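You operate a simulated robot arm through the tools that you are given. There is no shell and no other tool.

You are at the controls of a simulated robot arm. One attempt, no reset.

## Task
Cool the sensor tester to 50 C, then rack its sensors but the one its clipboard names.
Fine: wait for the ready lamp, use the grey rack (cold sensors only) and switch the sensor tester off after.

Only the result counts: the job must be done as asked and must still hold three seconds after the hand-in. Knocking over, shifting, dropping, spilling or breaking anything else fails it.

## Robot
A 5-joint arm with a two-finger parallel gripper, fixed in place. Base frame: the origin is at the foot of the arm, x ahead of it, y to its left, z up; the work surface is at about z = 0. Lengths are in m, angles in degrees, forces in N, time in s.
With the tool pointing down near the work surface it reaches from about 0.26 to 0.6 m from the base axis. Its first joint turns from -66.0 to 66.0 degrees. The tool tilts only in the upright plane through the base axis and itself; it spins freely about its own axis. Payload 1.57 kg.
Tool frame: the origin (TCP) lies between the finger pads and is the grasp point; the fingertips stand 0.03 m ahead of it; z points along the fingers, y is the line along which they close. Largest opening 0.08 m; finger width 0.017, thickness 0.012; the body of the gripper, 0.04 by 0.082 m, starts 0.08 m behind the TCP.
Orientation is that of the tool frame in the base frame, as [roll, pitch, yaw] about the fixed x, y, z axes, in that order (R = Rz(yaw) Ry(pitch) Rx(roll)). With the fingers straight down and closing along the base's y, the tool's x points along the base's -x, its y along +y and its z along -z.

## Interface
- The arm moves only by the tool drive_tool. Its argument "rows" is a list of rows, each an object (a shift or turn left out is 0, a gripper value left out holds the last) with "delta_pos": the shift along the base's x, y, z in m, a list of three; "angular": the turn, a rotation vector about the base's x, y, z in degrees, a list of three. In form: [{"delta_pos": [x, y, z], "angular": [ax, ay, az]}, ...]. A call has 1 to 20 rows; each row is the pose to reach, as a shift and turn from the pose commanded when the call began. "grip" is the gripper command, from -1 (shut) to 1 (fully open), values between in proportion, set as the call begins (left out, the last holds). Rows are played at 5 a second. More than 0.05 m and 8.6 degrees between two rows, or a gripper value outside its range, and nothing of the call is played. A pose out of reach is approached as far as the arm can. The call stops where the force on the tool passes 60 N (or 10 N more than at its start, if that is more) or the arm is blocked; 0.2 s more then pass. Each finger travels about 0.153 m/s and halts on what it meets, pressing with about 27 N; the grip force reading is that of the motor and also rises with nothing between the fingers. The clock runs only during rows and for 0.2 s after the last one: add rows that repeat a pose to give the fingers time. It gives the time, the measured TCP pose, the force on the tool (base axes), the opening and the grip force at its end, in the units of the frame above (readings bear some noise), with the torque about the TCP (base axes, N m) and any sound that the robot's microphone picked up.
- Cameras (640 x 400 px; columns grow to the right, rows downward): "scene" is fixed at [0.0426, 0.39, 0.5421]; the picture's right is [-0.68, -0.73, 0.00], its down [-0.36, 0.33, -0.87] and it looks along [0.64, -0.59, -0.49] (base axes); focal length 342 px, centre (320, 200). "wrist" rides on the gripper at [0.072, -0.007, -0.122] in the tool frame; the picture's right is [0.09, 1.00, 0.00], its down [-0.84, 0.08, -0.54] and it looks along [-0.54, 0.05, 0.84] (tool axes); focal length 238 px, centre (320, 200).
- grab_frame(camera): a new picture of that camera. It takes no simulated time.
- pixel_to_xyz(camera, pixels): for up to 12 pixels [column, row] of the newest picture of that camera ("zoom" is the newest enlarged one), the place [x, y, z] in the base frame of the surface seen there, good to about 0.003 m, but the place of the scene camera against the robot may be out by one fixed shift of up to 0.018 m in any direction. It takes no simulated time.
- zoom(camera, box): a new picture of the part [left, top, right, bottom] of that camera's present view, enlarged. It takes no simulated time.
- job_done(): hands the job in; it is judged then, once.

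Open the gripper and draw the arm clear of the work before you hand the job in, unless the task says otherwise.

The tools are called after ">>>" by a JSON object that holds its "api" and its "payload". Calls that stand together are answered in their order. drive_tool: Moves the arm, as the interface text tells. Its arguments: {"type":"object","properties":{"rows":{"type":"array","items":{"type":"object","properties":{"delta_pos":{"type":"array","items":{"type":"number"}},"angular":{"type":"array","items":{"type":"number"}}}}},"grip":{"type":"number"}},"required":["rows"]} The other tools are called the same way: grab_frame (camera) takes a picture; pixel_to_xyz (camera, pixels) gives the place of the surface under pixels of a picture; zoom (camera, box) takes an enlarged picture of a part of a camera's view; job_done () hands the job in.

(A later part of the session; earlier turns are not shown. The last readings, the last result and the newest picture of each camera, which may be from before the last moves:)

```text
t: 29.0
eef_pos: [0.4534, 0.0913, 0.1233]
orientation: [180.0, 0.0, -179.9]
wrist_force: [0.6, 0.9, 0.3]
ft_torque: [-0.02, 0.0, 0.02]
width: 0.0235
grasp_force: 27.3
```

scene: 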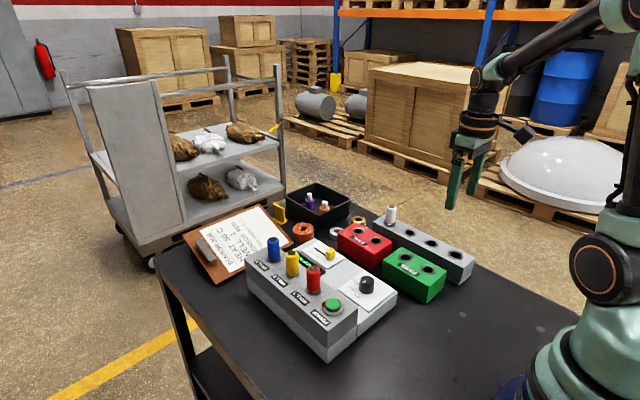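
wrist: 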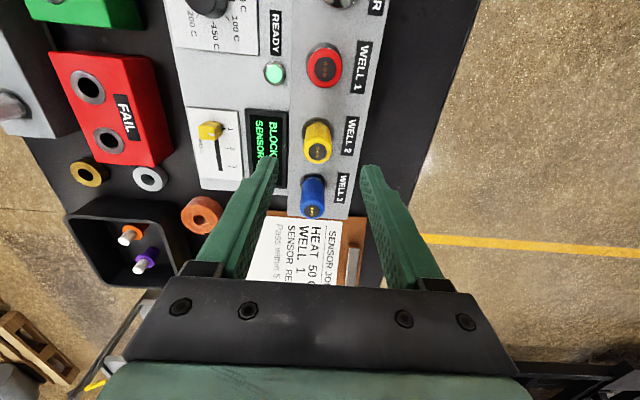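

Yellow is gripped (width 0.0235, no side force). I lift it straight up.

>>> {"api": "drive_tool", "payload": {"rows": [{"delta_pos": [0, 0, 0.01]}, {"delta_pos": [0, 0, 0.025]}, {"delta_pos": [0, 0, 0.045]}, {"delta_pos": [0, 0, 0.07]}, {"delta_pos": [0, 0, 0.1]}, {"delta_pos": [0, 0, 0.13]}, {"delta_pos": [0, 0, 0.13]}]}}

>>> {"api": "grab_frame", "payload": {"camera": "scene"}}

>>> {"api": "zoom", "payload": {"camera": "scene", "box": [230, 130, 350, 260]}}

>>> {"api": "grab_frame", "payload": {"camera": "wrist"}}

```text
t: 30.6
eef_pos: [0.4533, 0.0907, 0.2532]
orientation: [179.9, 0.1, 180.0]
wrist_force: [0.1, -0.1, -0.1]
ft_torque: [0.0, 0.02, 0.01]
width: 0.0236
grasp_force: 27.1
```

```text
taken
```

scene: 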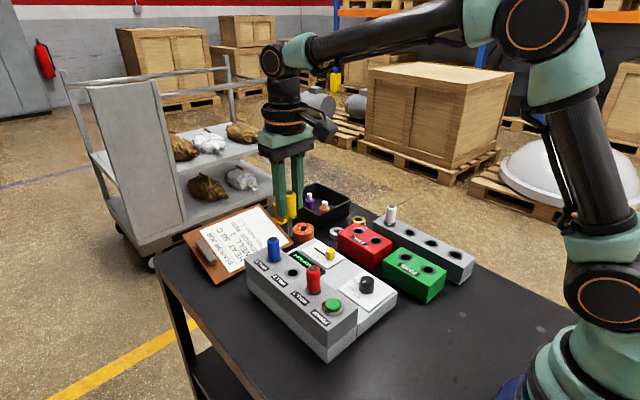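

```text
3.08 times, centred on (290, 195) of scene
```

zoom: 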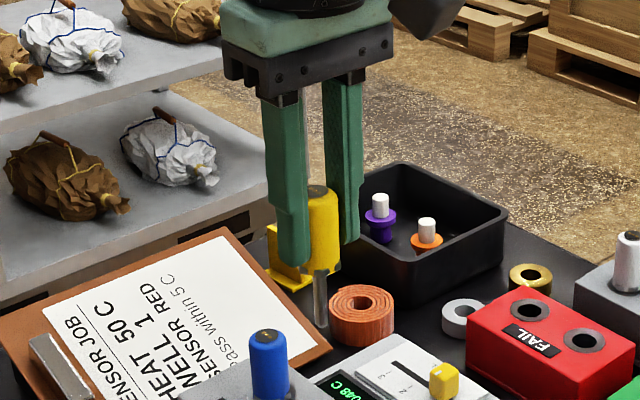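

```text
taken
```

wrist: 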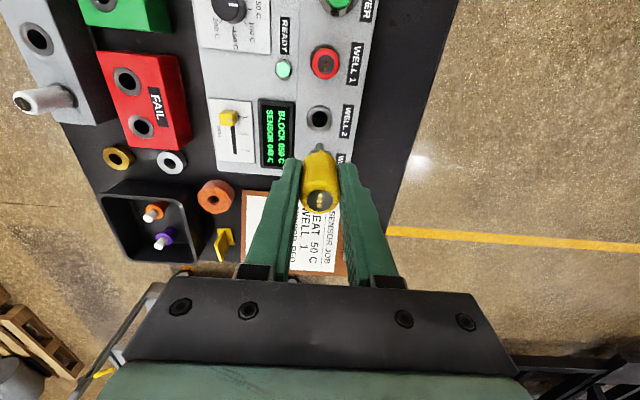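

Yellow is out with a thin shaft (well under the hole size). I carry it at z 0.25 over to the middle hole (0.344,-0.2347).

>>> {"api": "drive_tool", "payload": {"rows": [{"delta_pos": [-0.014, -0.041, 0]}, {"delta_pos": [-0.028, -0.082, 0]}, {"delta_pos": [-0.042, -0.123, 0]}, {"delta_pos": [-0.056, -0.164, 0]}, {"delta_pos": [-0.07, -0.205, 0]}, {"delta_pos": [-0.084, -0.246, 0]}, {"delta_pos": [-0.098, -0.287, 0]}, {"delta_pos": [-0.1094, -0.3258, 0]}, {"delta_pos": [-0.1094, -0.3258, -0.04]}, {"delta_pos": [-0.1094, -0.3258, -0.075]}, {"delta_pos": [-0.1094, -0.3258, -0.075]}]}}

>>> {"api": "grab_frame", "payload": {"camera": "wrist"}}

>>> {"api": "zoom", "payload": {"camera": "wrist", "box": [260, 80, 380, 230]}}

>>> {"api": "zoom", "payload": {"camera": "scene", "box": [370, 150, 490, 270]}}

```text
t: 33.0
eef_pos: [0.3432, -0.2346, 0.1769]
orientation: [180.0, 0.0, 180.0]
wrist_force: [-0.6, -0.3, -0.4]
ft_torque: [-0.01, -0.03, 0.02]
width: 0.0239
grasp_force: 27.0
```

```text
taken
```

wrist: 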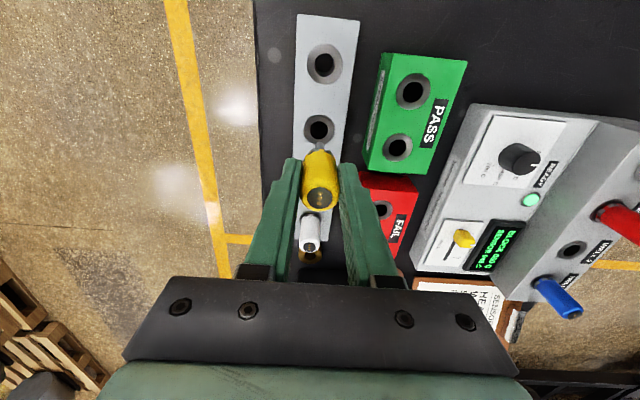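

```text
2.67 times, centred on (320, 155) of wrist
```

zoom: 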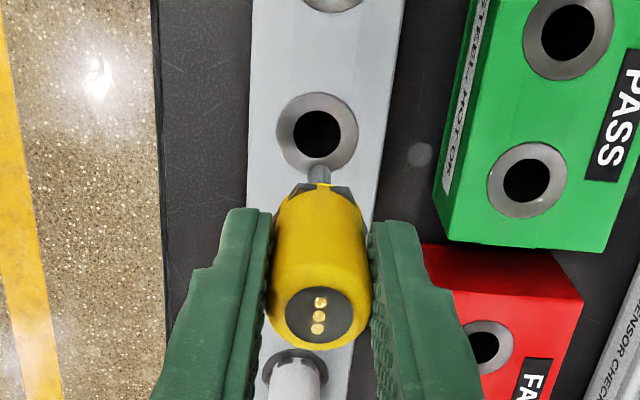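

```text
3.33 times, centred on (430, 210) of scene
```

zoom: 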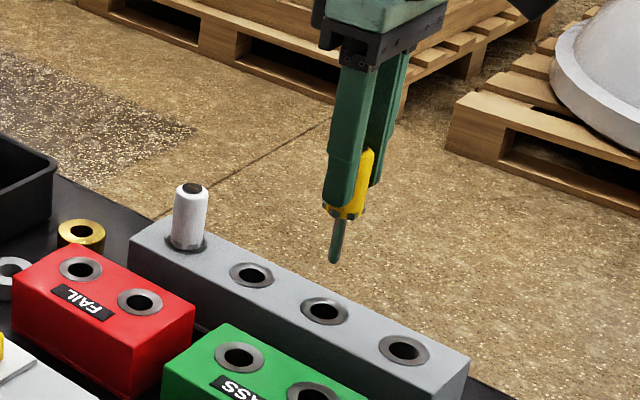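

The shaft appears lined up with the hole at (318,130) below it. I lower until the tip is just over the rim and check.

>>> {"api": "drive_tool", "payload": {"rows": [{"delta_pos": [0.0003, 0, -0.02]}, {"delta_pos": [0.0003, 0, -0.042]}, {"delta_pos": [0.0003, 0, -0.042]}]}}

>>> {"api": "zoom", "payload": {"camera": "wrist", "box": [270, 100, 370, 200]}}

>>> {"api": "zoom", "payload": {"camera": "scene", "box": [390, 190, 470, 270]}}

```text
t: 33.8
eef_pos: [0.345, -0.2335, 0.1356]
orientation: [179.9, 0.0, -179.9]
wrist_force: [-0.2, 1.1, -0.2]
ft_torque: [-0.01, -0.05, -0.01]
width: 0.0235
grasp_force: 27.5
```

```text
4.00 times, centred on (320, 150) of wrist
```

zoom: 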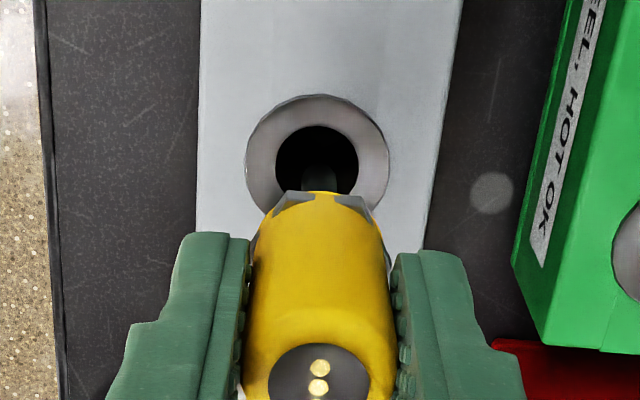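

```text
5.00 times, centred on (430, 230) of scene
```

zoom: 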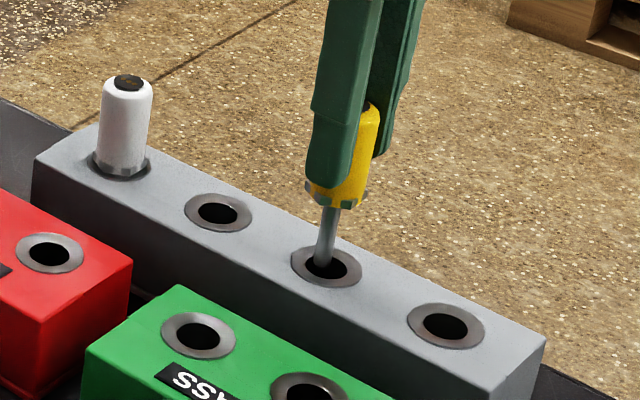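

The tip sits over the hole (scene zoom tip (325,262) against hole (327,266)). I lower gently into the hole, watching the force.

>>> {"api": "drive_tool", "payload": {"rows": [{"delta_pos": [0, 0, -0.008]}, {"delta_pos": [0, 0, -0.016]}, {"delta_pos": [0, 0, -0.024]}, {"delta_pos": [0, 0, -0.032]}, {"delta_pos": [0, 0, -0.039]}, {"delta_pos": [0, 0, -0.044]}, {"delta_pos": [0, 0, -0.044]}]}}

>>> {"api": "zoom", "payload": {"camera": "scene", "box": [390, 190, 470, 270]}}

```text
t: 35.4
eef_pos: [0.3468, -0.2361, 0.0951]
orientation: [-179.7, 0.5, 180.0]
wrist_force: [1.1, -0.6, 6.2]
ft_torque: [0.03, -0.08, 0.01]
width: 0.0232
grasp_force: 26.7
stopped in row 7: the force on the tool passed its limit at 61 N (the readings are from after the stop); the commanded pose is now the measured one
```

```text
5.00 times, centred on (430, 230) of scene
```

zoom: 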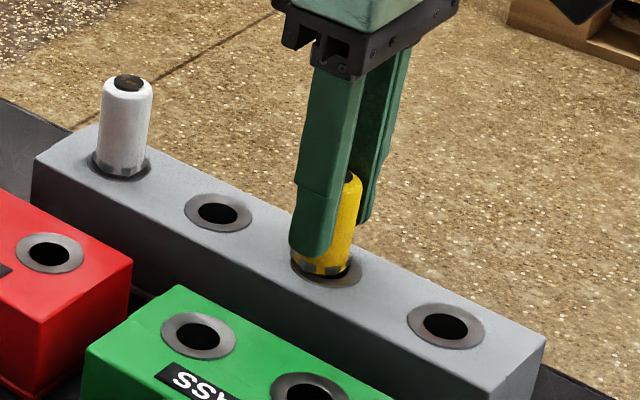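

It stopped at z 0.095, perhaps a few mm short of seating. I look closely before anything else.

>>> {"api": "grab_frame", "payload": {"camera": "wrist"}}

>>> {"api": "zoom", "payload": {"camera": "wrist", "box": [270, 100, 370, 260]}}

>>> {"api": "zoom", "payload": {"camera": "scene", "box": [415, 215, 447, 255]}}

>>> {"api": "zoom", "payload": {"camera": "scene", "box": [375, 195, 407, 235]}}

```text
taken
```

wrist: 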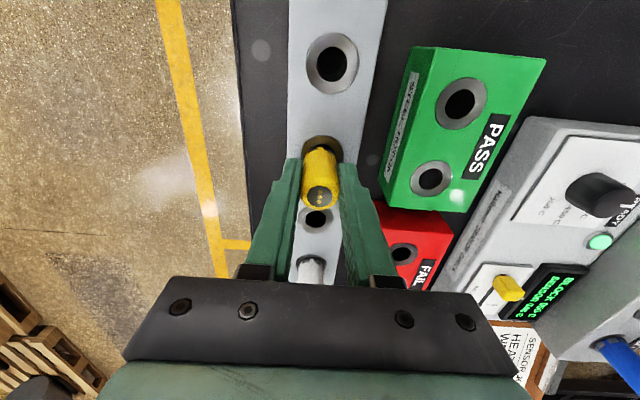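

```text
2.50 times, centred on (320, 180) of wrist
```

zoom: 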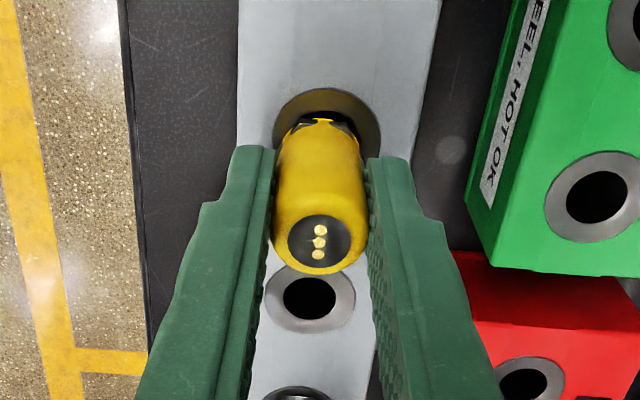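

```text
10.00 times, centred on (431, 235) of scene
```

zoom: 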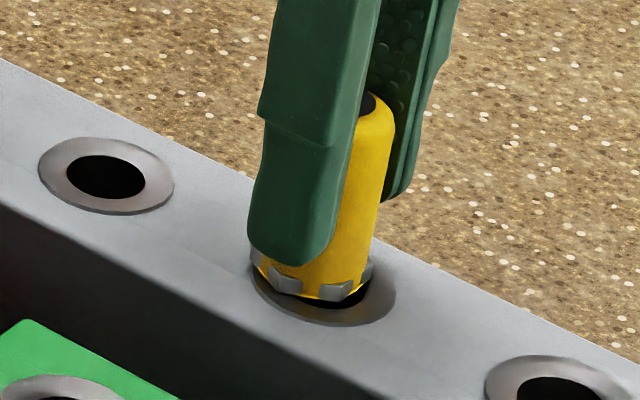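

```text
10.00 times, centred on (391, 215) of scene
```

zoom: 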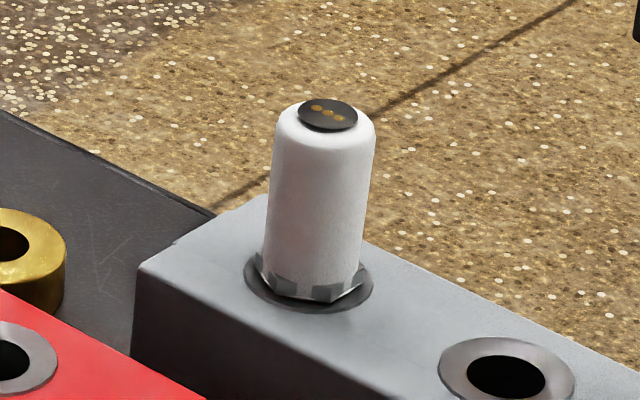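

The sensor looks upright but possibly off-centre in the rim and not fully down. I measure its top and the rim in the same wrist picture (2.5x zoom rim about (272..380, 88..), top about (320,243)).

>>> {"api": "zoom", "payload": {"camera": "wrist", "box": [290, 125, 354, 165]}}

>>> {"api": "zoom", "payload": {"camera": "wrist", "box": [270, 100, 370, 260]}}

>>> {"api": "pixel_to_xyz", "payload": {"camera": "zoom", "pixels": [[320, 243], [303, 243], [337, 243], [320, 225], [320, 262], [276, 130], [378, 130], [326, 91], [300, 97], [350, 97], [325, 105], [326, 80]]}}

```text
10.00 times, centred on (322, 145) of wrist
```

zoom: 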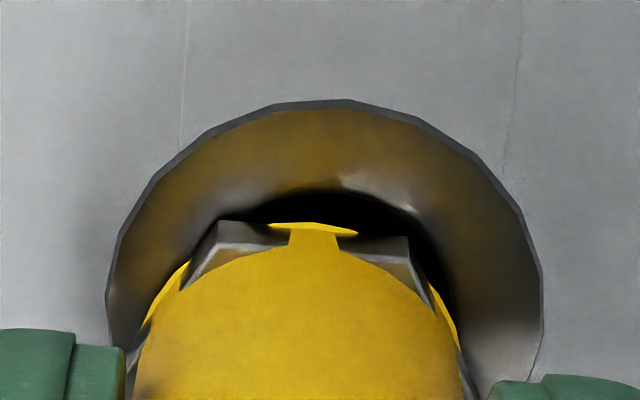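

```text
2.50 times, centred on (320, 180) of wrist
```

zoom: 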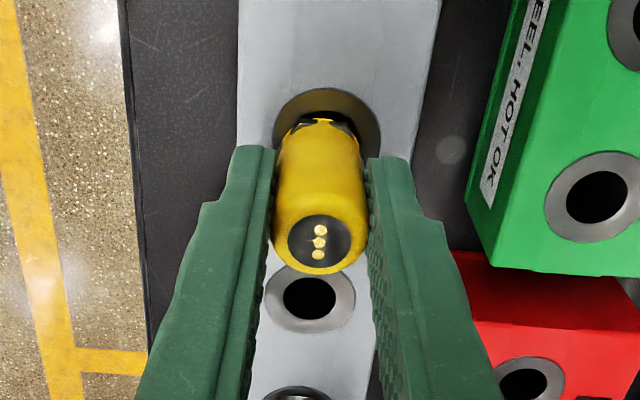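

```text
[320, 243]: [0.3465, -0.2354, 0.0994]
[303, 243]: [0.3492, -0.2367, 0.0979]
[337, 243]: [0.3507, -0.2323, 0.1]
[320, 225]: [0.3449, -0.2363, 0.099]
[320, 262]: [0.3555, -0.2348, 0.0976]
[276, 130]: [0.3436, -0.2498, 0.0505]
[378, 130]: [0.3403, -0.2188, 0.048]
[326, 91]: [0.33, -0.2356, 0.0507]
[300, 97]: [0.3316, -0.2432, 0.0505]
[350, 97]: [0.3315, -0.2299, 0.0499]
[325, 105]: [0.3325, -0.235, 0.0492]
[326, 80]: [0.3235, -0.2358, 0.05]
```

The top (z≈0.099) is near the seated height of the white one, but the sensor sits about 3-4 mm towards +x of the rim centre. I lift 3 mm, shift -x, and take another look.

>>> {"api": "drive_tool", "payload": {"rows": [{"delta_pos": [0, 0.0, 0.003]}, {"delta_pos": [-0.002, 0.0005, 0.004]}, {"delta_pos": [-0.004, 0.0005, 0.004]}, {"delta_pos": [-0.004, 0.0005, 0.004]}]}}

>>> {"api": "zoom", "payload": {"camera": "wrist", "box": [290, 125, 354, 165]}}

>>> {"api": "zoom", "payload": {"camera": "scene", "box": [415, 215, 447, 255]}}

```text
t: 36.4
eef_pos: [0.3421, -0.2349, 0.0988]
orientation: [-179.8, 0.4, 179.9]
wrist_force: [0.0, 0.4, -0.7]
ft_torque: [0.02, 0.04, -0.01]
width: 0.0236
grasp_force: 26.6
```

```text
10.00 times, centred on (322, 145) of wrist
```

zoom: 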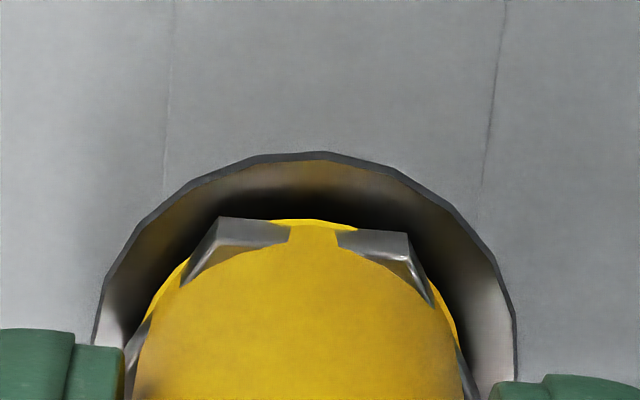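

```text
10.00 times, centred on (431, 235) of scene
```

zoom: 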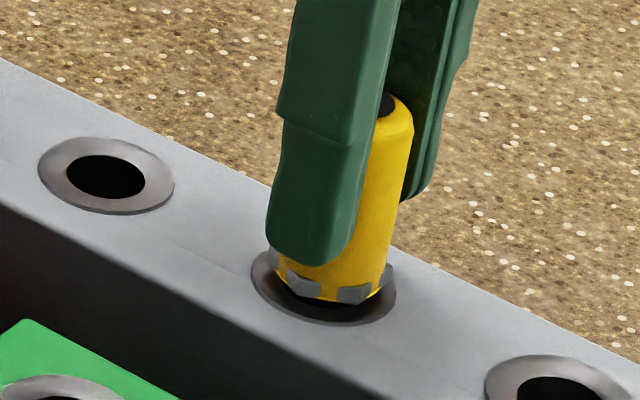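

The nut is now centred in the rim (scene nut centre 330 against rim 323, with elevation). I lower again in small steps.

>>> {"api": "drive_tool", "payload": {"rows": [{"delta_pos": [0.0003, 0, -0.0015]}, {"delta_pos": [0.0003, 0, -0.003]}, {"delta_pos": [0.0003, 0, -0.0045]}, {"delta_pos": [0.0003, 0, -0.006]}]}}

>>> {"api": "zoom", "payload": {"camera": "scene", "box": [415, 215, 447, 255]}}

```text
t: 37.4
eef_pos: [0.345, -0.235, 0.0948]
orientation: [-179.6, 0.5, -179.9]
wrist_force: [-8.6, 11.8, 46.2]
ft_torque: [0.91, 0.13, 0.08]
width: 0.0229
grasp_force: 27.2
```

```text
10.00 times, centred on (431, 235) of scene
```

zoom: 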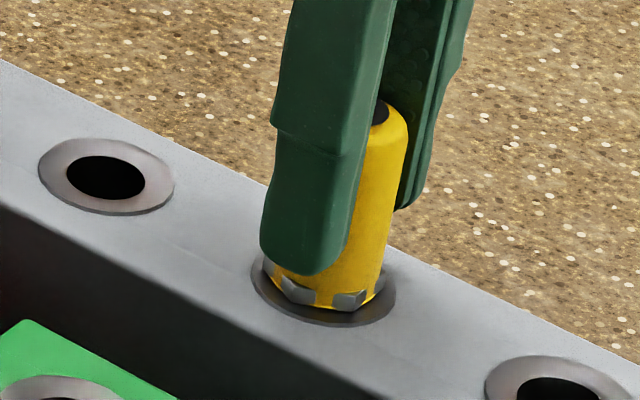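

It reached 0.0948 with 46 N upward, and the nut now sits concentric in the rim like the white one. I relax the press and open the gripper.

>>> {"api": "drive_tool", "payload": {"rows": [{"delta_pos": [-0.0003, 0, 0.002]}, {"delta_pos": [-0.0003, 0, 0.0035]}, {"delta_pos": [-0.0003, 0, 0.0035]}]}}

>>> {"api": "drive_tool", "payload": {"rows": [{"delta_pos": [0, 0, 0]}, {"delta_pos": [0, 0, 0]}], "grip": 0.0}}

>>> {"api": "zoom", "payload": {"camera": "scene", "box": [375, 195, 465, 265]}}

>>> {"api": "grab_frame", "payload": {"camera": "wrist"}}

```text
t: 38.2
eef_pos: [0.3419, -0.2353, 0.0958]
orientation: [-179.8, 0.4, 179.9]
wrist_force: [1.1, -1.2, 4.8]
ft_torque: [-0.04, -0.18, 0.01]
width: 0.0234
grasp_force: 27.9
```

```text
t: 38.8
eef_pos: [0.3424, -0.2347, 0.0956]
orientation: [-179.7, 0.3, -180.0]
wrist_force: [0.4, -0.6, 0.3]
ft_torque: [-0.02, -0.02, -0.02]
width: 0.0398
grasp_force: 0.1
```

```text
5.71 times, centred on (420, 230) of scene
```

zoom: 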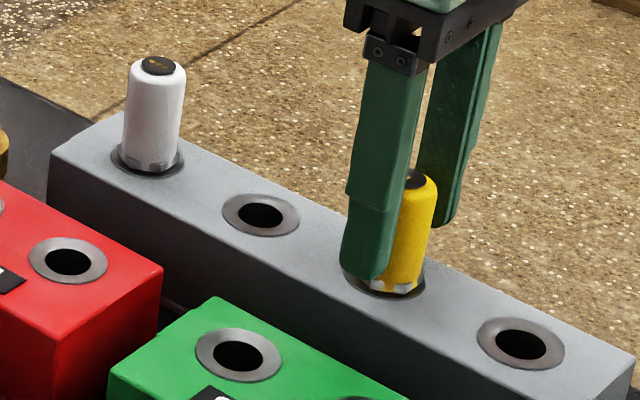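

```text
taken
```

wrist: 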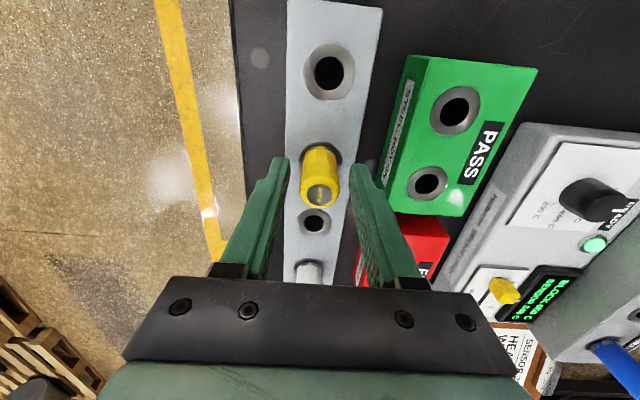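

Yellow stands seated in the rack like the white one. I raise straight up, then correct the small residual tilt and go back towards blue.

>>> {"api": "drive_tool", "payload": {"rows": [{"delta_pos": [0, 0, 0.02]}, {"delta_pos": [0, 0, 0.05]}, {"delta_pos": [0, 0, 0.09]}, {"delta_pos": [0, 0, 0.13], "angular": [0.25, 0.35, 0]}, {"delta_pos": [0, 0, 0.16], "angular": [0.25, 0.35, 0]}, {"delta_pos": [0, 0, 0.16], "angular": [0.25, 0.35, 0]}], "grip": 0.4}}

>>> {"api": "grab_frame", "payload": {"camera": "wrist"}}

>>> {"api": "zoom", "payload": {"camera": "wrist", "box": [270, 60, 370, 230]}}

>>> {"api": "zoom", "payload": {"camera": "scene", "box": [375, 195, 465, 265]}}

```text
t: 40.2
eef_pos: [0.3415, -0.235, 0.2558]
orientation: [-180.0, 0.0, 180.0]
wrist_force: [-0.4, 0.4, -0.1]
ft_torque: [0.0, 0.01, -0.02]
width: 0.0563
grasp_force: 0.2
```

```text
taken
```

wrist: 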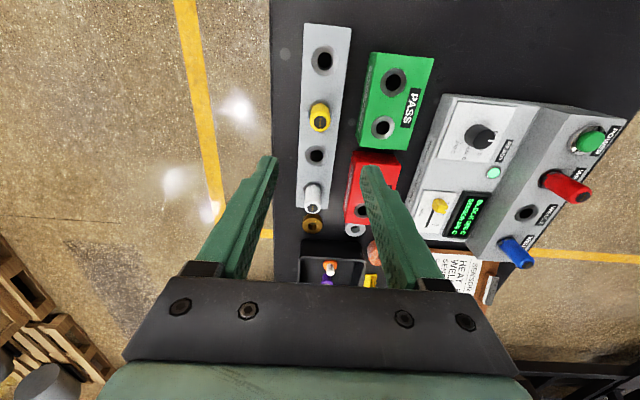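

```text
2.35 times, centred on (320, 145) of wrist
```

zoom: 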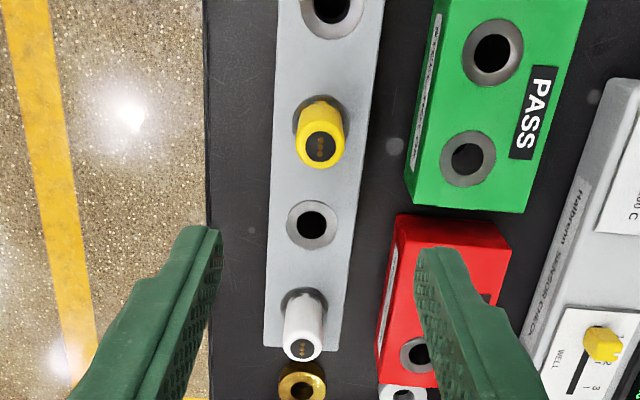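

```text
5.71 times, centred on (420, 230) of scene
```

zoom: 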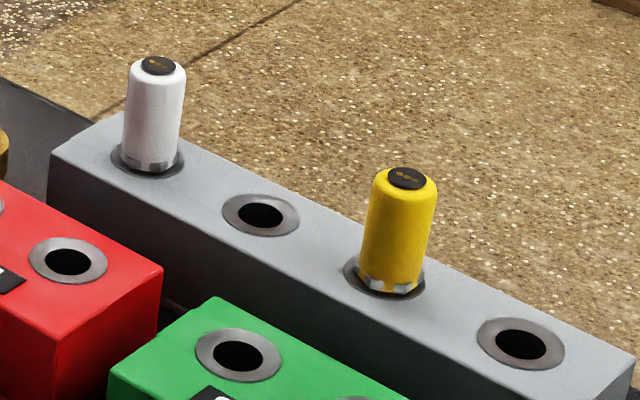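

Yellow is seated well. I check the display/lamp again and travel at z 0.256 to above the blue sensor (0.5138,0.0913).

>>> {"api": "zoom", "payload": {"camera": "wrist", "box": [420, 110, 560, 270]}}

>>> {"api": "drive_tool", "payload": {"rows": [{"delta_pos": [0.02, 0.036, 0]}, {"delta_pos": [0.04, 0.072, 0]}, {"delta_pos": [0.06, 0.11, 0]}, {"delta_pos": [0.08, 0.15, 0]}, {"delta_pos": [0.1, 0.19, 0]}, {"delta_pos": [0.12, 0.23, 0]}, {"delta_pos": [0.14, 0.265, 0]}, {"delta_pos": [0.157, 0.3, 0]}, {"delta_pos": [0.1718, 0.3263, 0]}, {"delta_pos": [0.1718, 0.3263, -0.03]}, {"delta_pos": [0.1718, 0.3263, -0.058]}, {"delta_pos": [0.1718, 0.3263, -0.058]}]}}

>>> {"api": "grab_frame", "payload": {"camera": "wrist"}}

>>> {"api": "zoom", "payload": {"camera": "wrist", "box": [240, 60, 400, 260]}}

```text
2.50 times, centred on (490, 190) of wrist
```

zoom: 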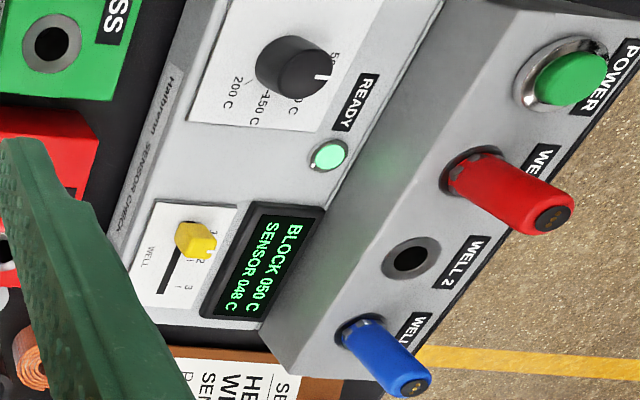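

```text
t: 42.8
eef_pos: [0.5148, 0.0909, 0.1993]
orientation: [180.0, -0.1, -180.0]
wrist_force: [0.0, 0.9, -0.2]
ft_torque: [0.01, -0.01, -0.02]
width: 0.0562
grasp_force: 0.1
```

```text
taken
```

wrist: 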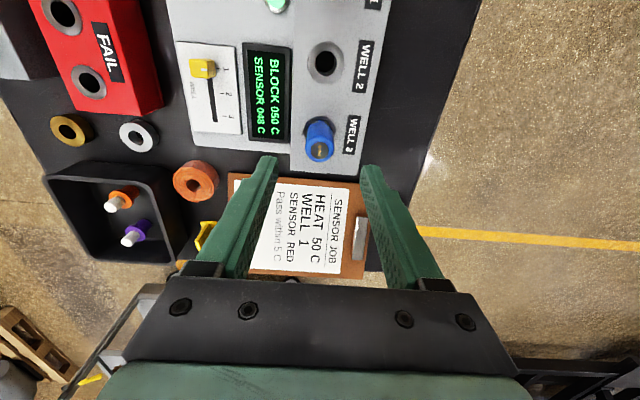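

```text
2.00 times, centred on (320, 160) of wrist
```

zoom: 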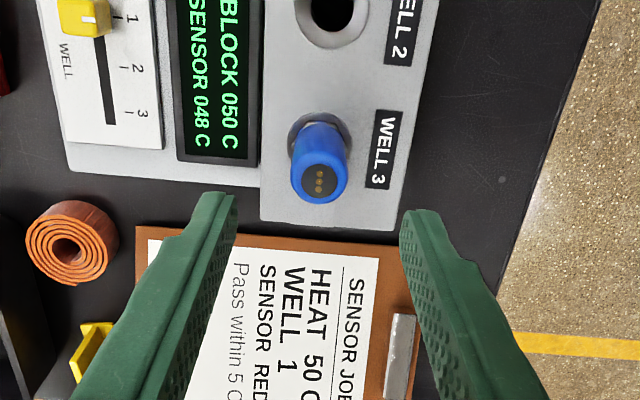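

>>> {"api": "pixel_to_xyz", "payload": {"camera": "zoom", "pixels": [[320, 181], [305, 181], [335, 181], [320, 166], [320, 196], [310, 171], [330, 191], [310, 191], [330, 171]]}}

```text
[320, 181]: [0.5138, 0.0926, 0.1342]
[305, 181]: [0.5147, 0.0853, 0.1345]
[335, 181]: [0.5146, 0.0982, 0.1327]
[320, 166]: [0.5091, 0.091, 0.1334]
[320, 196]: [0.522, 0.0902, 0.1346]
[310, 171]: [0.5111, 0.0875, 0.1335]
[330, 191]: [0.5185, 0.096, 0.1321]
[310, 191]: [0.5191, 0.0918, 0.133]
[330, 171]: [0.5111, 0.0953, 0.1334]
```

Blue centre ≈(0.5145,0.0915), matching the TCP. I descend to z≈0.120 and grip.

>>> {"api": "drive_tool", "payload": {"rows": [{"delta_pos": [0, 0, -0.03]}, {"delta_pos": [0, 0, -0.055]}, {"delta_pos": [0, 0, -0.078]}, {"delta_pos": [0, 0, -0.078]}]}}

>>> {"api": "drive_tool", "payload": {"rows": [{"delta_pos": [0, 0, 0]}, {"delta_pos": [0, 0, 0]}, {"delta_pos": [0, 0, 0]}], "grip": -1}}

>>> {"api": "drive_tool", "payload": {"rows": [{"delta_pos": [0, 0, 0.006]}, {"delta_pos": [0, 0, 0.014]}, {"delta_pos": [0, 0, 0.024]}, {"delta_pos": [0, 0, 0.036]}, {"delta_pos": [0, 0, 0.05]}, {"delta_pos": [0, 0, 0.07]}, {"delta_pos": [0, 0, 0.1]}, {"delta_pos": [0, 0, 0.13]}, {"delta_pos": [0, 0, 0.13]}]}}

>>> {"api": "grab_frame", "payload": {"camera": "wrist"}}

>>> {"api": "zoom", "payload": {"camera": "wrist", "box": [270, 120, 370, 240]}}

>>> {"api": "zoom", "payload": {"camera": "scene", "box": [230, 130, 350, 260]}}

```text
t: 43.8
eef_pos: [0.5142, 0.0914, 0.1196]
orientation: [179.9, 0.1, -180.0]
wrist_force: [1.1, -0.6, -0.2]
ft_torque: [0.0, -0.04, 0.0]
width: 0.0559
grasp_force: 0.1
```

```text
t: 44.6
eef_pos: [0.5149, 0.0911, 0.1209]
orientation: [180.0, 0.0, 180.0]
wrist_force: [0.0, -0.4, -0.2]
ft_torque: [0.03, -0.01, 0.01]
width: 0.0236
grasp_force: 27.2
```

```text
t: 46.6
eef_pos: [0.515, 0.0899, 0.2511]
orientation: [180.0, 0.0, 180.0]
wrist_force: [-0.5, 0.5, 0.2]
ft_torque: [-0.02, -0.03, -0.02]
width: 0.0238
grasp_force: 27.2
```

```text
taken
```

wrist: 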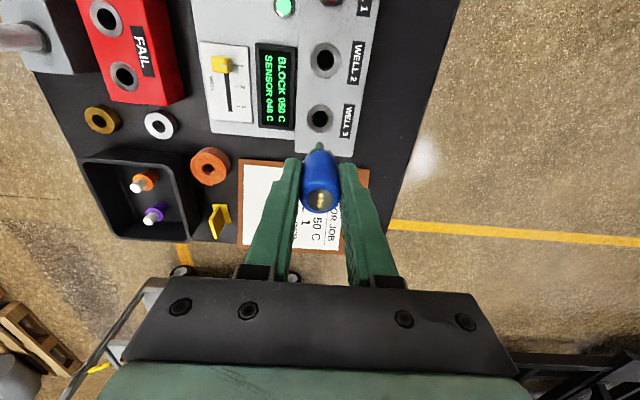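

```text
3.33 times, centred on (320, 180) of wrist
```

zoom: 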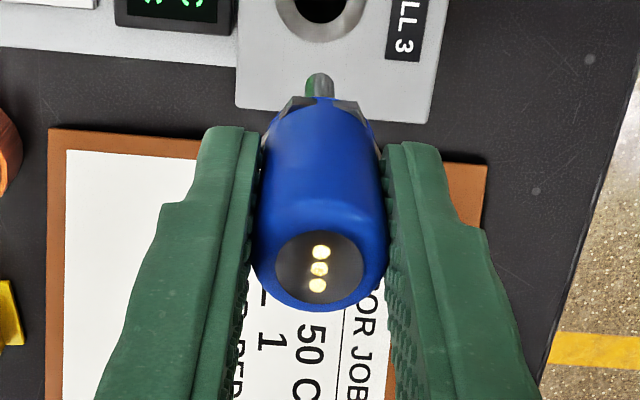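

```text
3.08 times, centred on (290, 195) of scene
```

zoom: 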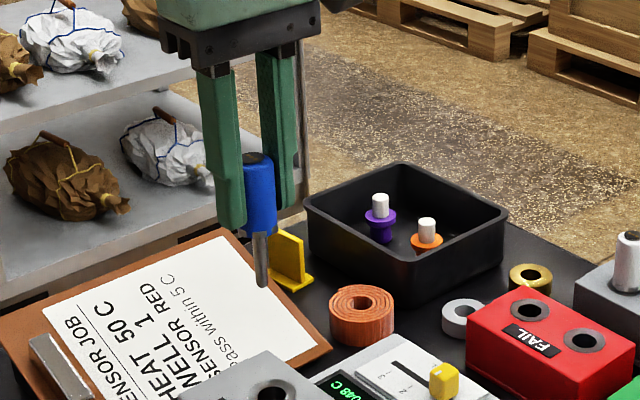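

Blue is out. I measure its top relative to the TCP (0.515,0.0905,0.2505) to detect slip in the grip.

>>> {"api": "grab_frame", "payload": {"camera": "wrist"}}

>>> {"api": "zoom", "payload": {"camera": "wrist", "box": [270, 120, 370, 240]}}

>>> {"api": "pixel_to_xyz", "payload": {"camera": "zoom", "pixels": [[318, 267], [290, 267], [347, 267], [318, 240], [318, 292], [300, 250], [337, 250], [300, 285], [337, 285], [318, 180], [320, 80], [318, 255]]}}

```text
taken
```

wrist: 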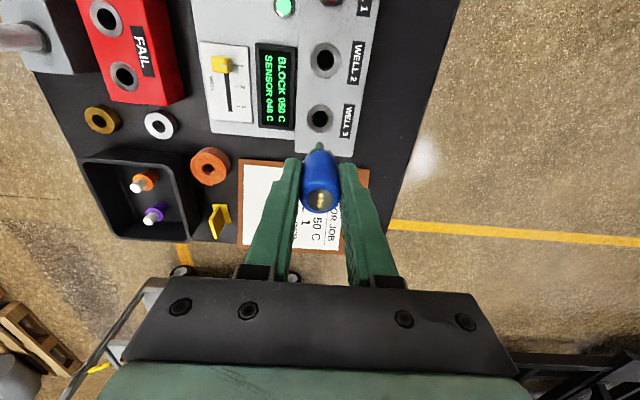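

```text
3.33 times, centred on (320, 180) of wrist
```

zoom: 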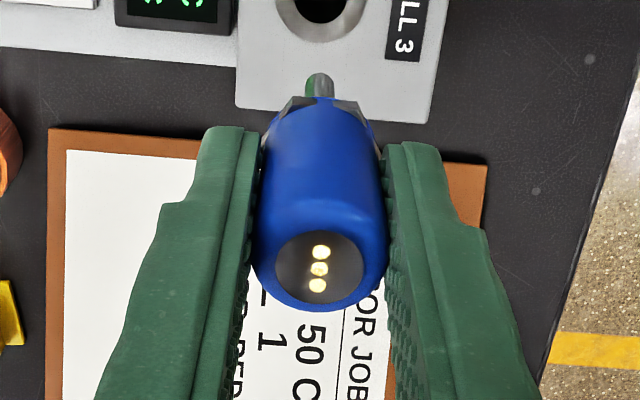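

```text
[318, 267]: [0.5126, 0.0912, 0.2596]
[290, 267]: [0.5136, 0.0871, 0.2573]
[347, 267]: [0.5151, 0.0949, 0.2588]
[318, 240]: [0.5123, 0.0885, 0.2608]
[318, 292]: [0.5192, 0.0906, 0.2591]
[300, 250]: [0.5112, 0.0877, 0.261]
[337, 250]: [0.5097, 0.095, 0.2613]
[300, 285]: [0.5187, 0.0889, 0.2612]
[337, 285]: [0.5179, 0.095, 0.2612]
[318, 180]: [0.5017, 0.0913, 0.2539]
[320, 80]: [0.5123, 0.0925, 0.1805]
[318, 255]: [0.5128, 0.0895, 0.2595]
```

Top is ~0.010 above the TCP and centred within 1 mm. I carry blue at z 0.25 to the near hole (0.284,-0.235) and lower to z≈0.145 for a check.

>>> {"api": "drive_tool", "payload": {"rows": [{"delta_pos": [-0.01, -0.03, 0]}, {"delta_pos": [-0.03, -0.065, 0]}, {"delta_pos": [-0.055, -0.1, 0]}, {"delta_pos": [-0.08, -0.135, 0]}, {"delta_pos": [-0.105, -0.17, 0]}, {"delta_pos": [-0.13, -0.205, 0]}, {"delta_pos": [-0.155, -0.24, 0]}, {"delta_pos": [-0.18, -0.27, 0]}, {"delta_pos": [-0.205, -0.3, 0]}, {"delta_pos": [-0.223, -0.32, 0]}, {"delta_pos": [-0.2304, -0.3258, 0]}, {"delta_pos": [-0.2304, -0.3258, -0.035]}, {"delta_pos": [-0.2304, -0.3258, -0.07]}, {"delta_pos": [-0.2304, -0.3258, -0.1]}, {"delta_pos": [-0.2304, -0.3258, -0.105]}, {"delta_pos": [-0.2304, -0.3258, -0.105]}]}}

>>> {"api": "grab_frame", "payload": {"camera": "wrist"}}

>>> {"api": "zoom", "payload": {"camera": "wrist", "box": [270, 100, 370, 240]}}

>>> {"api": "zoom", "payload": {"camera": "scene", "box": [425, 200, 485, 275]}}

```text
t: 50.0
eef_pos: [0.2855, -0.236, 0.1454]
orientation: [-179.9, -0.1, 179.9]
wrist_force: [0.6, -0.1, -0.7]
ft_torque: [0.01, 0.02, 0.05]
width: 0.0239
grasp_force: 27.0
```

```text
taken
```

wrist: 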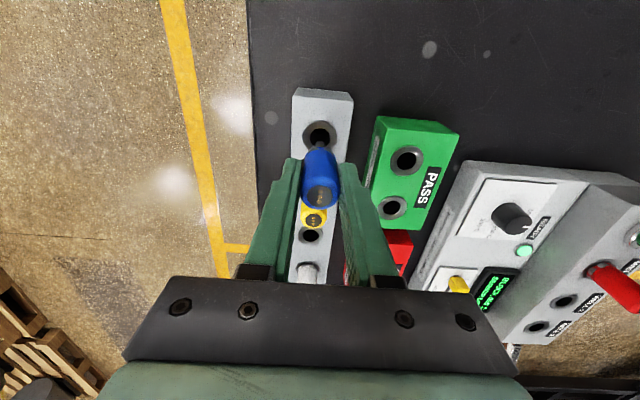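

```text
2.86 times, centred on (320, 170) of wrist
```

zoom: 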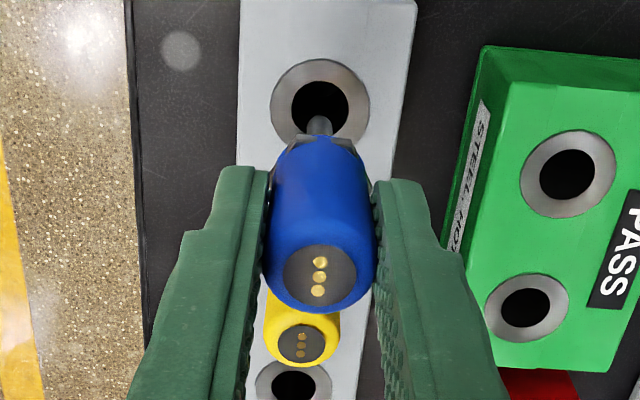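

```text
5.33 times, centred on (455, 238) of scene
```

zoom: 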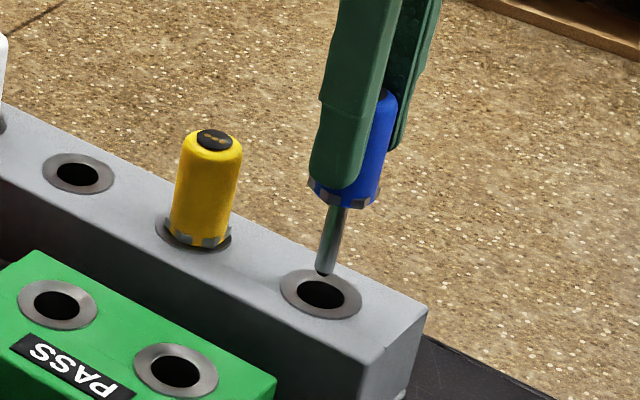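

Tip is close above the hole, perhaps 1 mm to +x. I nudge -x by 1 mm and lower to z≈0.108.

>>> {"api": "drive_tool", "payload": {"rows": [{"delta_pos": [-0.001, 0.0005, -0.005]}, {"delta_pos": [-0.001, 0.0005, -0.013]}, {"delta_pos": [-0.001, 0.0005, -0.021]}, {"delta_pos": [-0.001, 0.0005, -0.029]}, {"delta_pos": [-0.001, 0.0005, -0.037]}, {"delta_pos": [-0.001, 0.0005, -0.037]}]}}

>>> {"api": "grab_frame", "payload": {"camera": "wrist"}}

>>> {"api": "zoom", "payload": {"camera": "wrist", "box": [280, 110, 360, 160]}}

>>> {"api": "zoom", "payload": {"camera": "scene", "box": [435, 220, 475, 270]}}

```text
t: 51.4
eef_pos: [0.2829, -0.2337, 0.1088]
orientation: [-179.9, 0.0, 180.0]
wrist_force: [0.0, -0.2, -1.2]
ft_torque: [-0.03, -0.01, 0.02]
width: 0.0234
grasp_force: 26.8
```

```text
taken
```

wrist: 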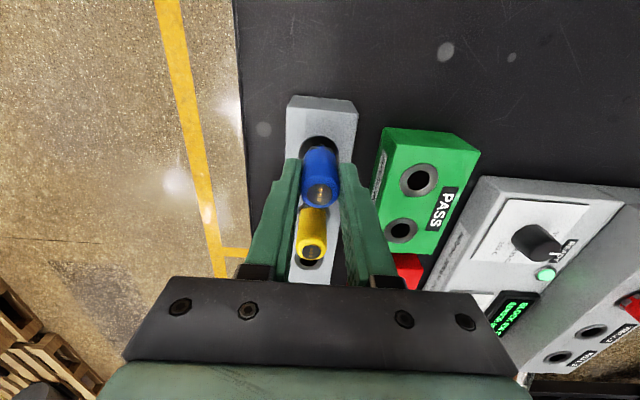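

```text
8.00 times, centred on (320, 135) of wrist
```

zoom: 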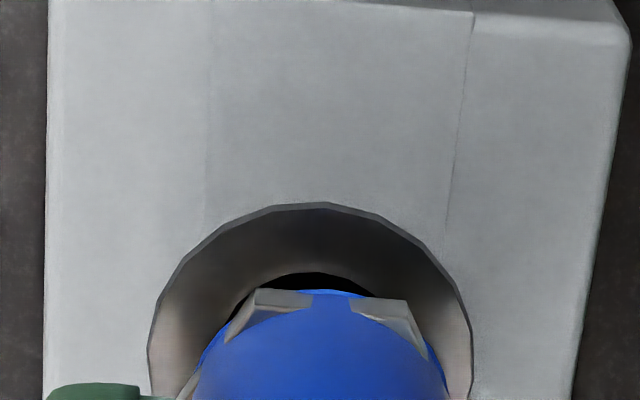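

```text
8.00 times, centred on (455, 245) of scene
```

zoom: 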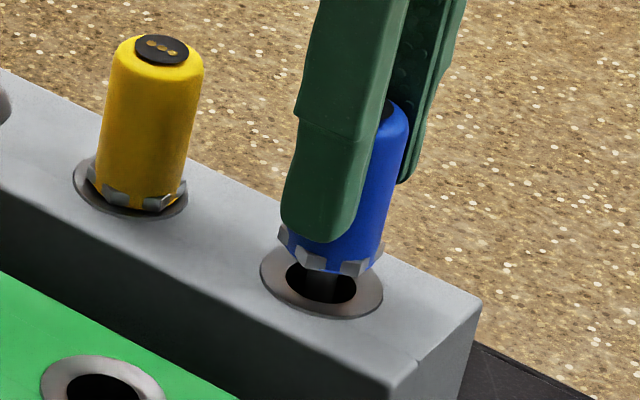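

The shaft (322,285) is centred in the hole (287–357). I lower the rest in small steps.

>>> {"api": "drive_tool", "payload": {"rows": [{"delta_pos": [0, 0, -0.005]}, {"delta_pos": [0, 0, -0.01]}, {"delta_pos": [0, 0, -0.014]}, {"delta_pos": [0, 0, -0.017]}, {"delta_pos": [0, 0, -0.017]}]}}

>>> {"api": "zoom", "payload": {"camera": "scene", "box": [435, 220, 475, 270]}}

```text
t: 52.4
eef_pos: [0.2849, -0.2354, 0.0958]
orientation: [-179.9, 0.2, -180.0]
wrist_force: [1.3, 2.6, 9.2]
ft_torque: [0.17, -0.12, 0.01]
width: 0.0235
grasp_force: 27.1
stopped in row 4: the force on the tool passed its limit at 70 N (the readings are from after the stop); the commanded pose is now the measured one
```

```text
8.00 times, centred on (455, 245) of scene
```

zoom: 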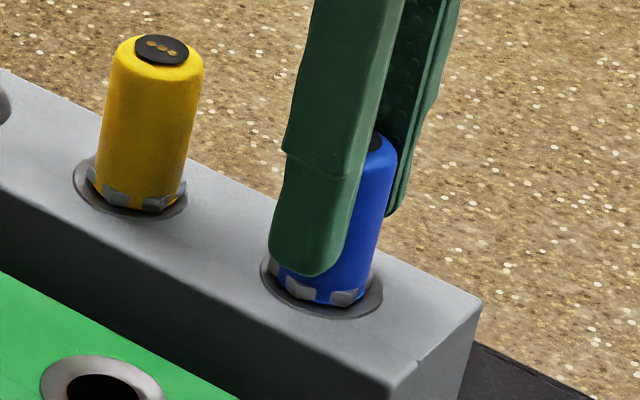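

Like with yellow, the nut is ~2 mm to +x and not fully down. I lift 3 mm, shift -x 2.5 mm and lower again.

>>> {"api": "drive_tool", "payload": {"rows": [{"delta_pos": [0, 0.0, 0.003]}, {"delta_pos": [-0.0015, 0.0003, 0.004]}, {"delta_pos": [-0.003, 0.0003, 0.004]}, {"delta_pos": [-0.003, 0.0003, 0.004]}]}}

>>> {"api": "zoom", "payload": {"camera": "scene", "box": [435, 220, 475, 270]}}

>>> {"api": "drive_tool", "payload": {"rows": [{"delta_pos": [0.0, 0, -0.0015]}, {"delta_pos": [0.0, 0, -0.003]}, {"delta_pos": [0.0, 0, -0.0045]}, {"delta_pos": [0.0, 0, -0.0065]}]}}

>>> {"api": "zoom", "payload": {"camera": "scene", "box": [435, 220, 475, 270]}}

```text
t: 53.4
eef_pos: [0.2816, -0.2339, 0.0988]
orientation: [180.0, 0.0, -179.9]
wrist_force: [0.2, 0.3, -0.5]
ft_torque: [0.02, -0.03, 0.0]
width: 0.0234
grasp_force: 27.2
```

```text
8.00 times, centred on (455, 245) of scene
```

zoom: 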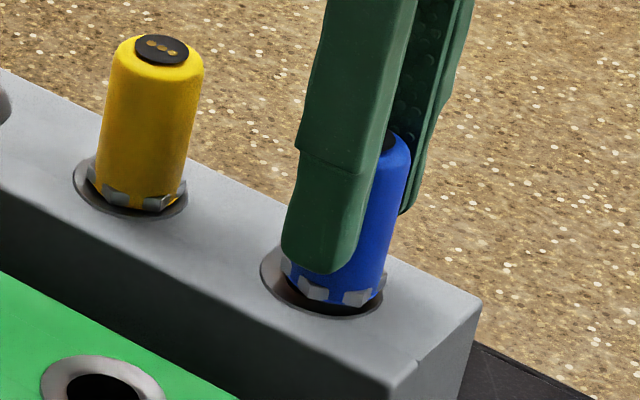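

```text
t: 54.5
eef_pos: [0.2815, -0.2346, 0.095]
orientation: [-179.9, 0.2, -179.9]
wrist_force: [-1.9, 1.2, 9.6]
ft_torque: [0.0, -0.02, 0.02]
width: 0.0233
grasp_force: 26.7
stopped in row 4: the force on the tool passed its limit at 64 N (the readings are from after the stop); the commanded pose is now the measured one
```

```text
8.00 times, centred on (455, 245) of scene
```

zoom: 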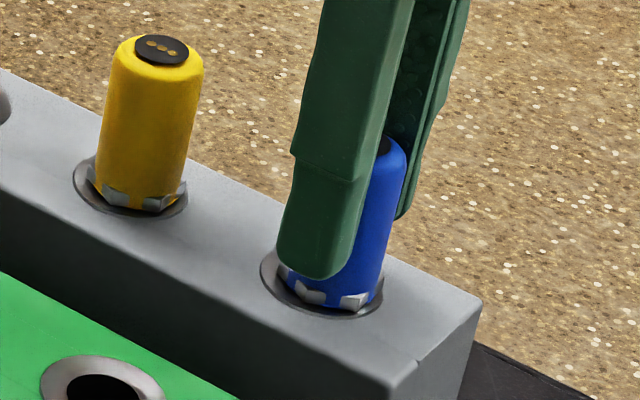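

Now the nut sits in the rim like yellow's (gap 7 px against 6 px). I open the gripper and rise straight up.

>>> {"api": "drive_tool", "payload": {"rows": [{"delta_pos": [0, 0, 0.0005]}, {"delta_pos": [0, 0, 0.0005]}, {"delta_pos": [0, 0, 0.0005]}], "grip": 0.0}}

>>> {"api": "zoom", "payload": {"camera": "scene", "box": [425, 210, 485, 270]}}

>>> {"api": "drive_tool", "payload": {"rows": [{"delta_pos": [0, 0, 0.02]}, {"delta_pos": [0, 0, 0.05]}, {"delta_pos": [0, 0, 0.09]}, {"delta_pos": [0, 0, 0.13], "angular": [0.12, 0.17, 0]}, {"delta_pos": [0, 0, 0.165], "angular": [0.12, 0.17, 0]}, {"delta_pos": [0, 0, 0.165], "angular": [0.12, 0.17, 0]}]}}

>>> {"api": "grab_frame", "payload": {"camera": "wrist"}}

>>> {"api": "zoom", "payload": {"camera": "scene", "box": [380, 195, 480, 270]}}

```text
t: 55.3
eef_pos: [0.282, -0.2357, 0.0961]
orientation: [-179.9, 0.1, 179.9]
wrist_force: [1.2, 0.3, 0.8]
ft_torque: [0.02, 0.0, -0.02]
width: 0.0404
grasp_force: 0.0
```

```text
6.67 times, centred on (455, 240) of scene
```

zoom: 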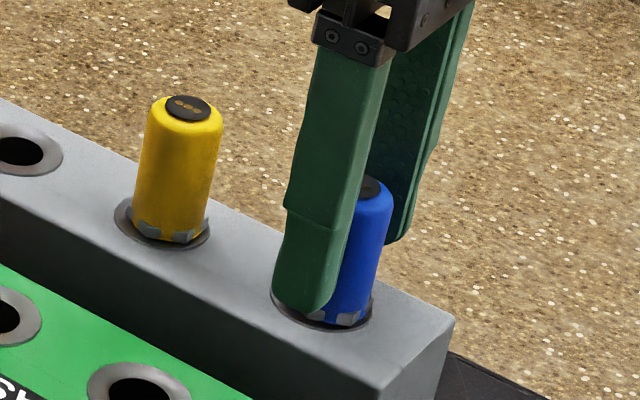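

```text
t: 56.7
eef_pos: [0.2825, -0.2351, 0.2616]
orientation: [180.0, -0.1, 180.0]
wrist_force: [-1.2, -0.5, 0.0]
ft_torque: [-0.02, -0.01, 0.02]
width: 0.0399
grasp_force: 0.1
```

```text
taken
```

wrist: 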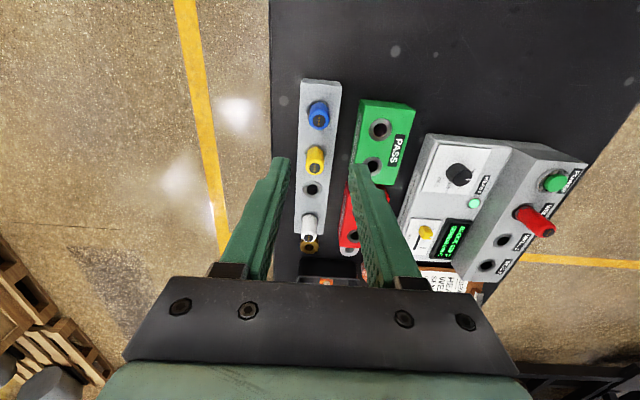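

```text
5.33 times, centred on (430, 232) of scene
```

zoom: 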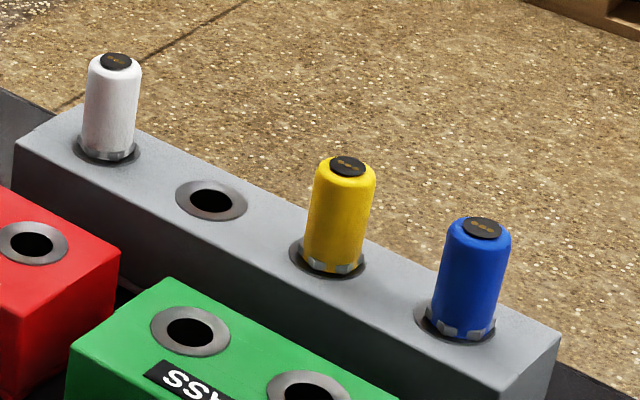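

Both sensors stand seated next to the white one. Next the power button: I move to view it and measure.

>>> {"api": "drive_tool", "payload": {"rows": [{"delta_pos": [0.0, 0.045, 0]}, {"delta_pos": [0.0, 0.09, 0]}, {"delta_pos": [0.0, 0.135, 0]}, {"delta_pos": [0.0, 0.18, 0]}, {"delta_pos": [0.0, 0.225, 0]}, {"delta_pos": [0.005, 0.27, 0]}, {"delta_pos": [0.01, 0.315, 0]}, {"delta_pos": [0.02, 0.334, -0.03]}, {"delta_pos": [0.02, 0.334, -0.05]}, {"delta_pos": [0.02, 0.334, -0.05]}], "grip": 1}}

>>> {"api": "grab_frame", "payload": {"camera": "wrist"}}

>>> {"api": "zoom", "payload": {"camera": "wrist", "box": [270, 100, 370, 180]}}

```text
t: 58.9
eef_pos: [0.3009, 0.0988, 0.21]
orientation: [180.0, -0.1, -180.0]
wrist_force: [0.4, -0.7, -0.2]
ft_torque: [0.0, -0.01, 0.01]
width: 0.08
grasp_force: 0.0
```

```text
taken
```

wrist: 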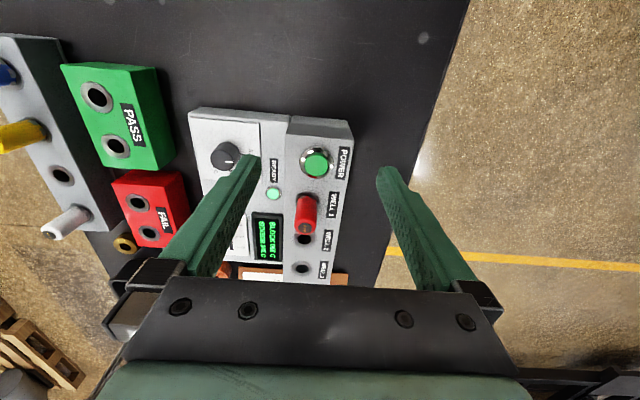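

```text
5.00 times, centred on (320, 140) of wrist
```

zoom: 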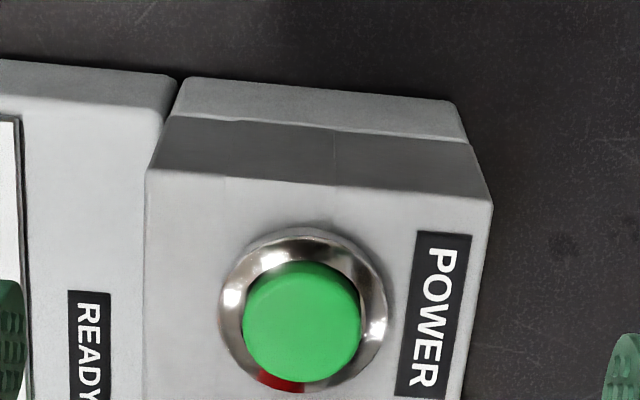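

The green button cap is centred at (302,322) in the 5x view. I deproject it and its bezel.

>>> {"api": "pixel_to_xyz", "payload": {"camera": "zoom", "pixels": [[302, 322], [265, 322], [340, 322], [302, 285], [302, 355], [280, 300], [325, 345], [225, 310], [380, 325], [304, 232], [200, 220], [180, 350]]}}

```text
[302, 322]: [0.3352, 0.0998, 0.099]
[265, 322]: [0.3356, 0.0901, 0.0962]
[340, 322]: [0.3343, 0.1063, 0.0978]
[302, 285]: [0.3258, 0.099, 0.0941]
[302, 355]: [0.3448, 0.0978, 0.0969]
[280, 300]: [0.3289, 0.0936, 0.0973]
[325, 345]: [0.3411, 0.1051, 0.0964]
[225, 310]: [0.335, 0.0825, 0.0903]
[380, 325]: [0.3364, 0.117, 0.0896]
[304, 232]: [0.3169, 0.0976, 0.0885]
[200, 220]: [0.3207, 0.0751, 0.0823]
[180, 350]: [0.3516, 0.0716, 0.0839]
```

Button cap at (0.335,0.0985), top z≈0.097. I close the gripper, go over it and lower to just above contact.

>>> {"api": "drive_tool", "payload": {"rows": [{"delta_pos": [0.017, 0, -0.01]}, {"delta_pos": [0.034, -0.0005, -0.03]}, {"delta_pos": [0.034, -0.0005, -0.055]}, {"delta_pos": [0.034, -0.0005, -0.075]}, {"delta_pos": [0.034, -0.0005, -0.075]}], "grip": -1}}

>>> {"api": "zoom", "payload": {"camera": "scene", "box": [290, 240, 370, 320]}}

```text
t: 60.1
eef_pos: [0.3361, 0.0987, 0.1358]
orientation: [180.0, -0.1, -180.0]
wrist_force: [1.3, -0.2, -0.3]
ft_torque: [-0.01, -0.01, -0.02]
width: 0.0001
grasp_force: 21.9
```

```text
5.00 times, centred on (330, 280) of scene
```

zoom: 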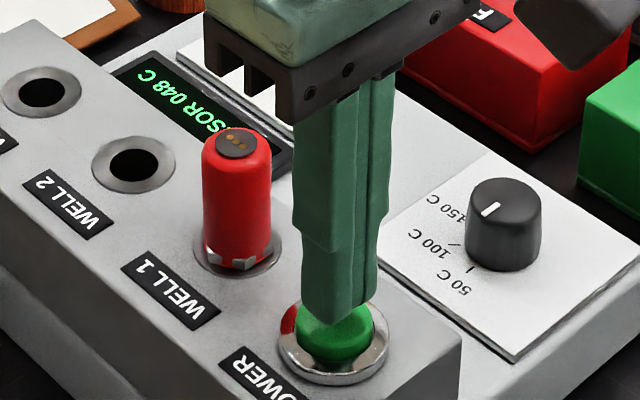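

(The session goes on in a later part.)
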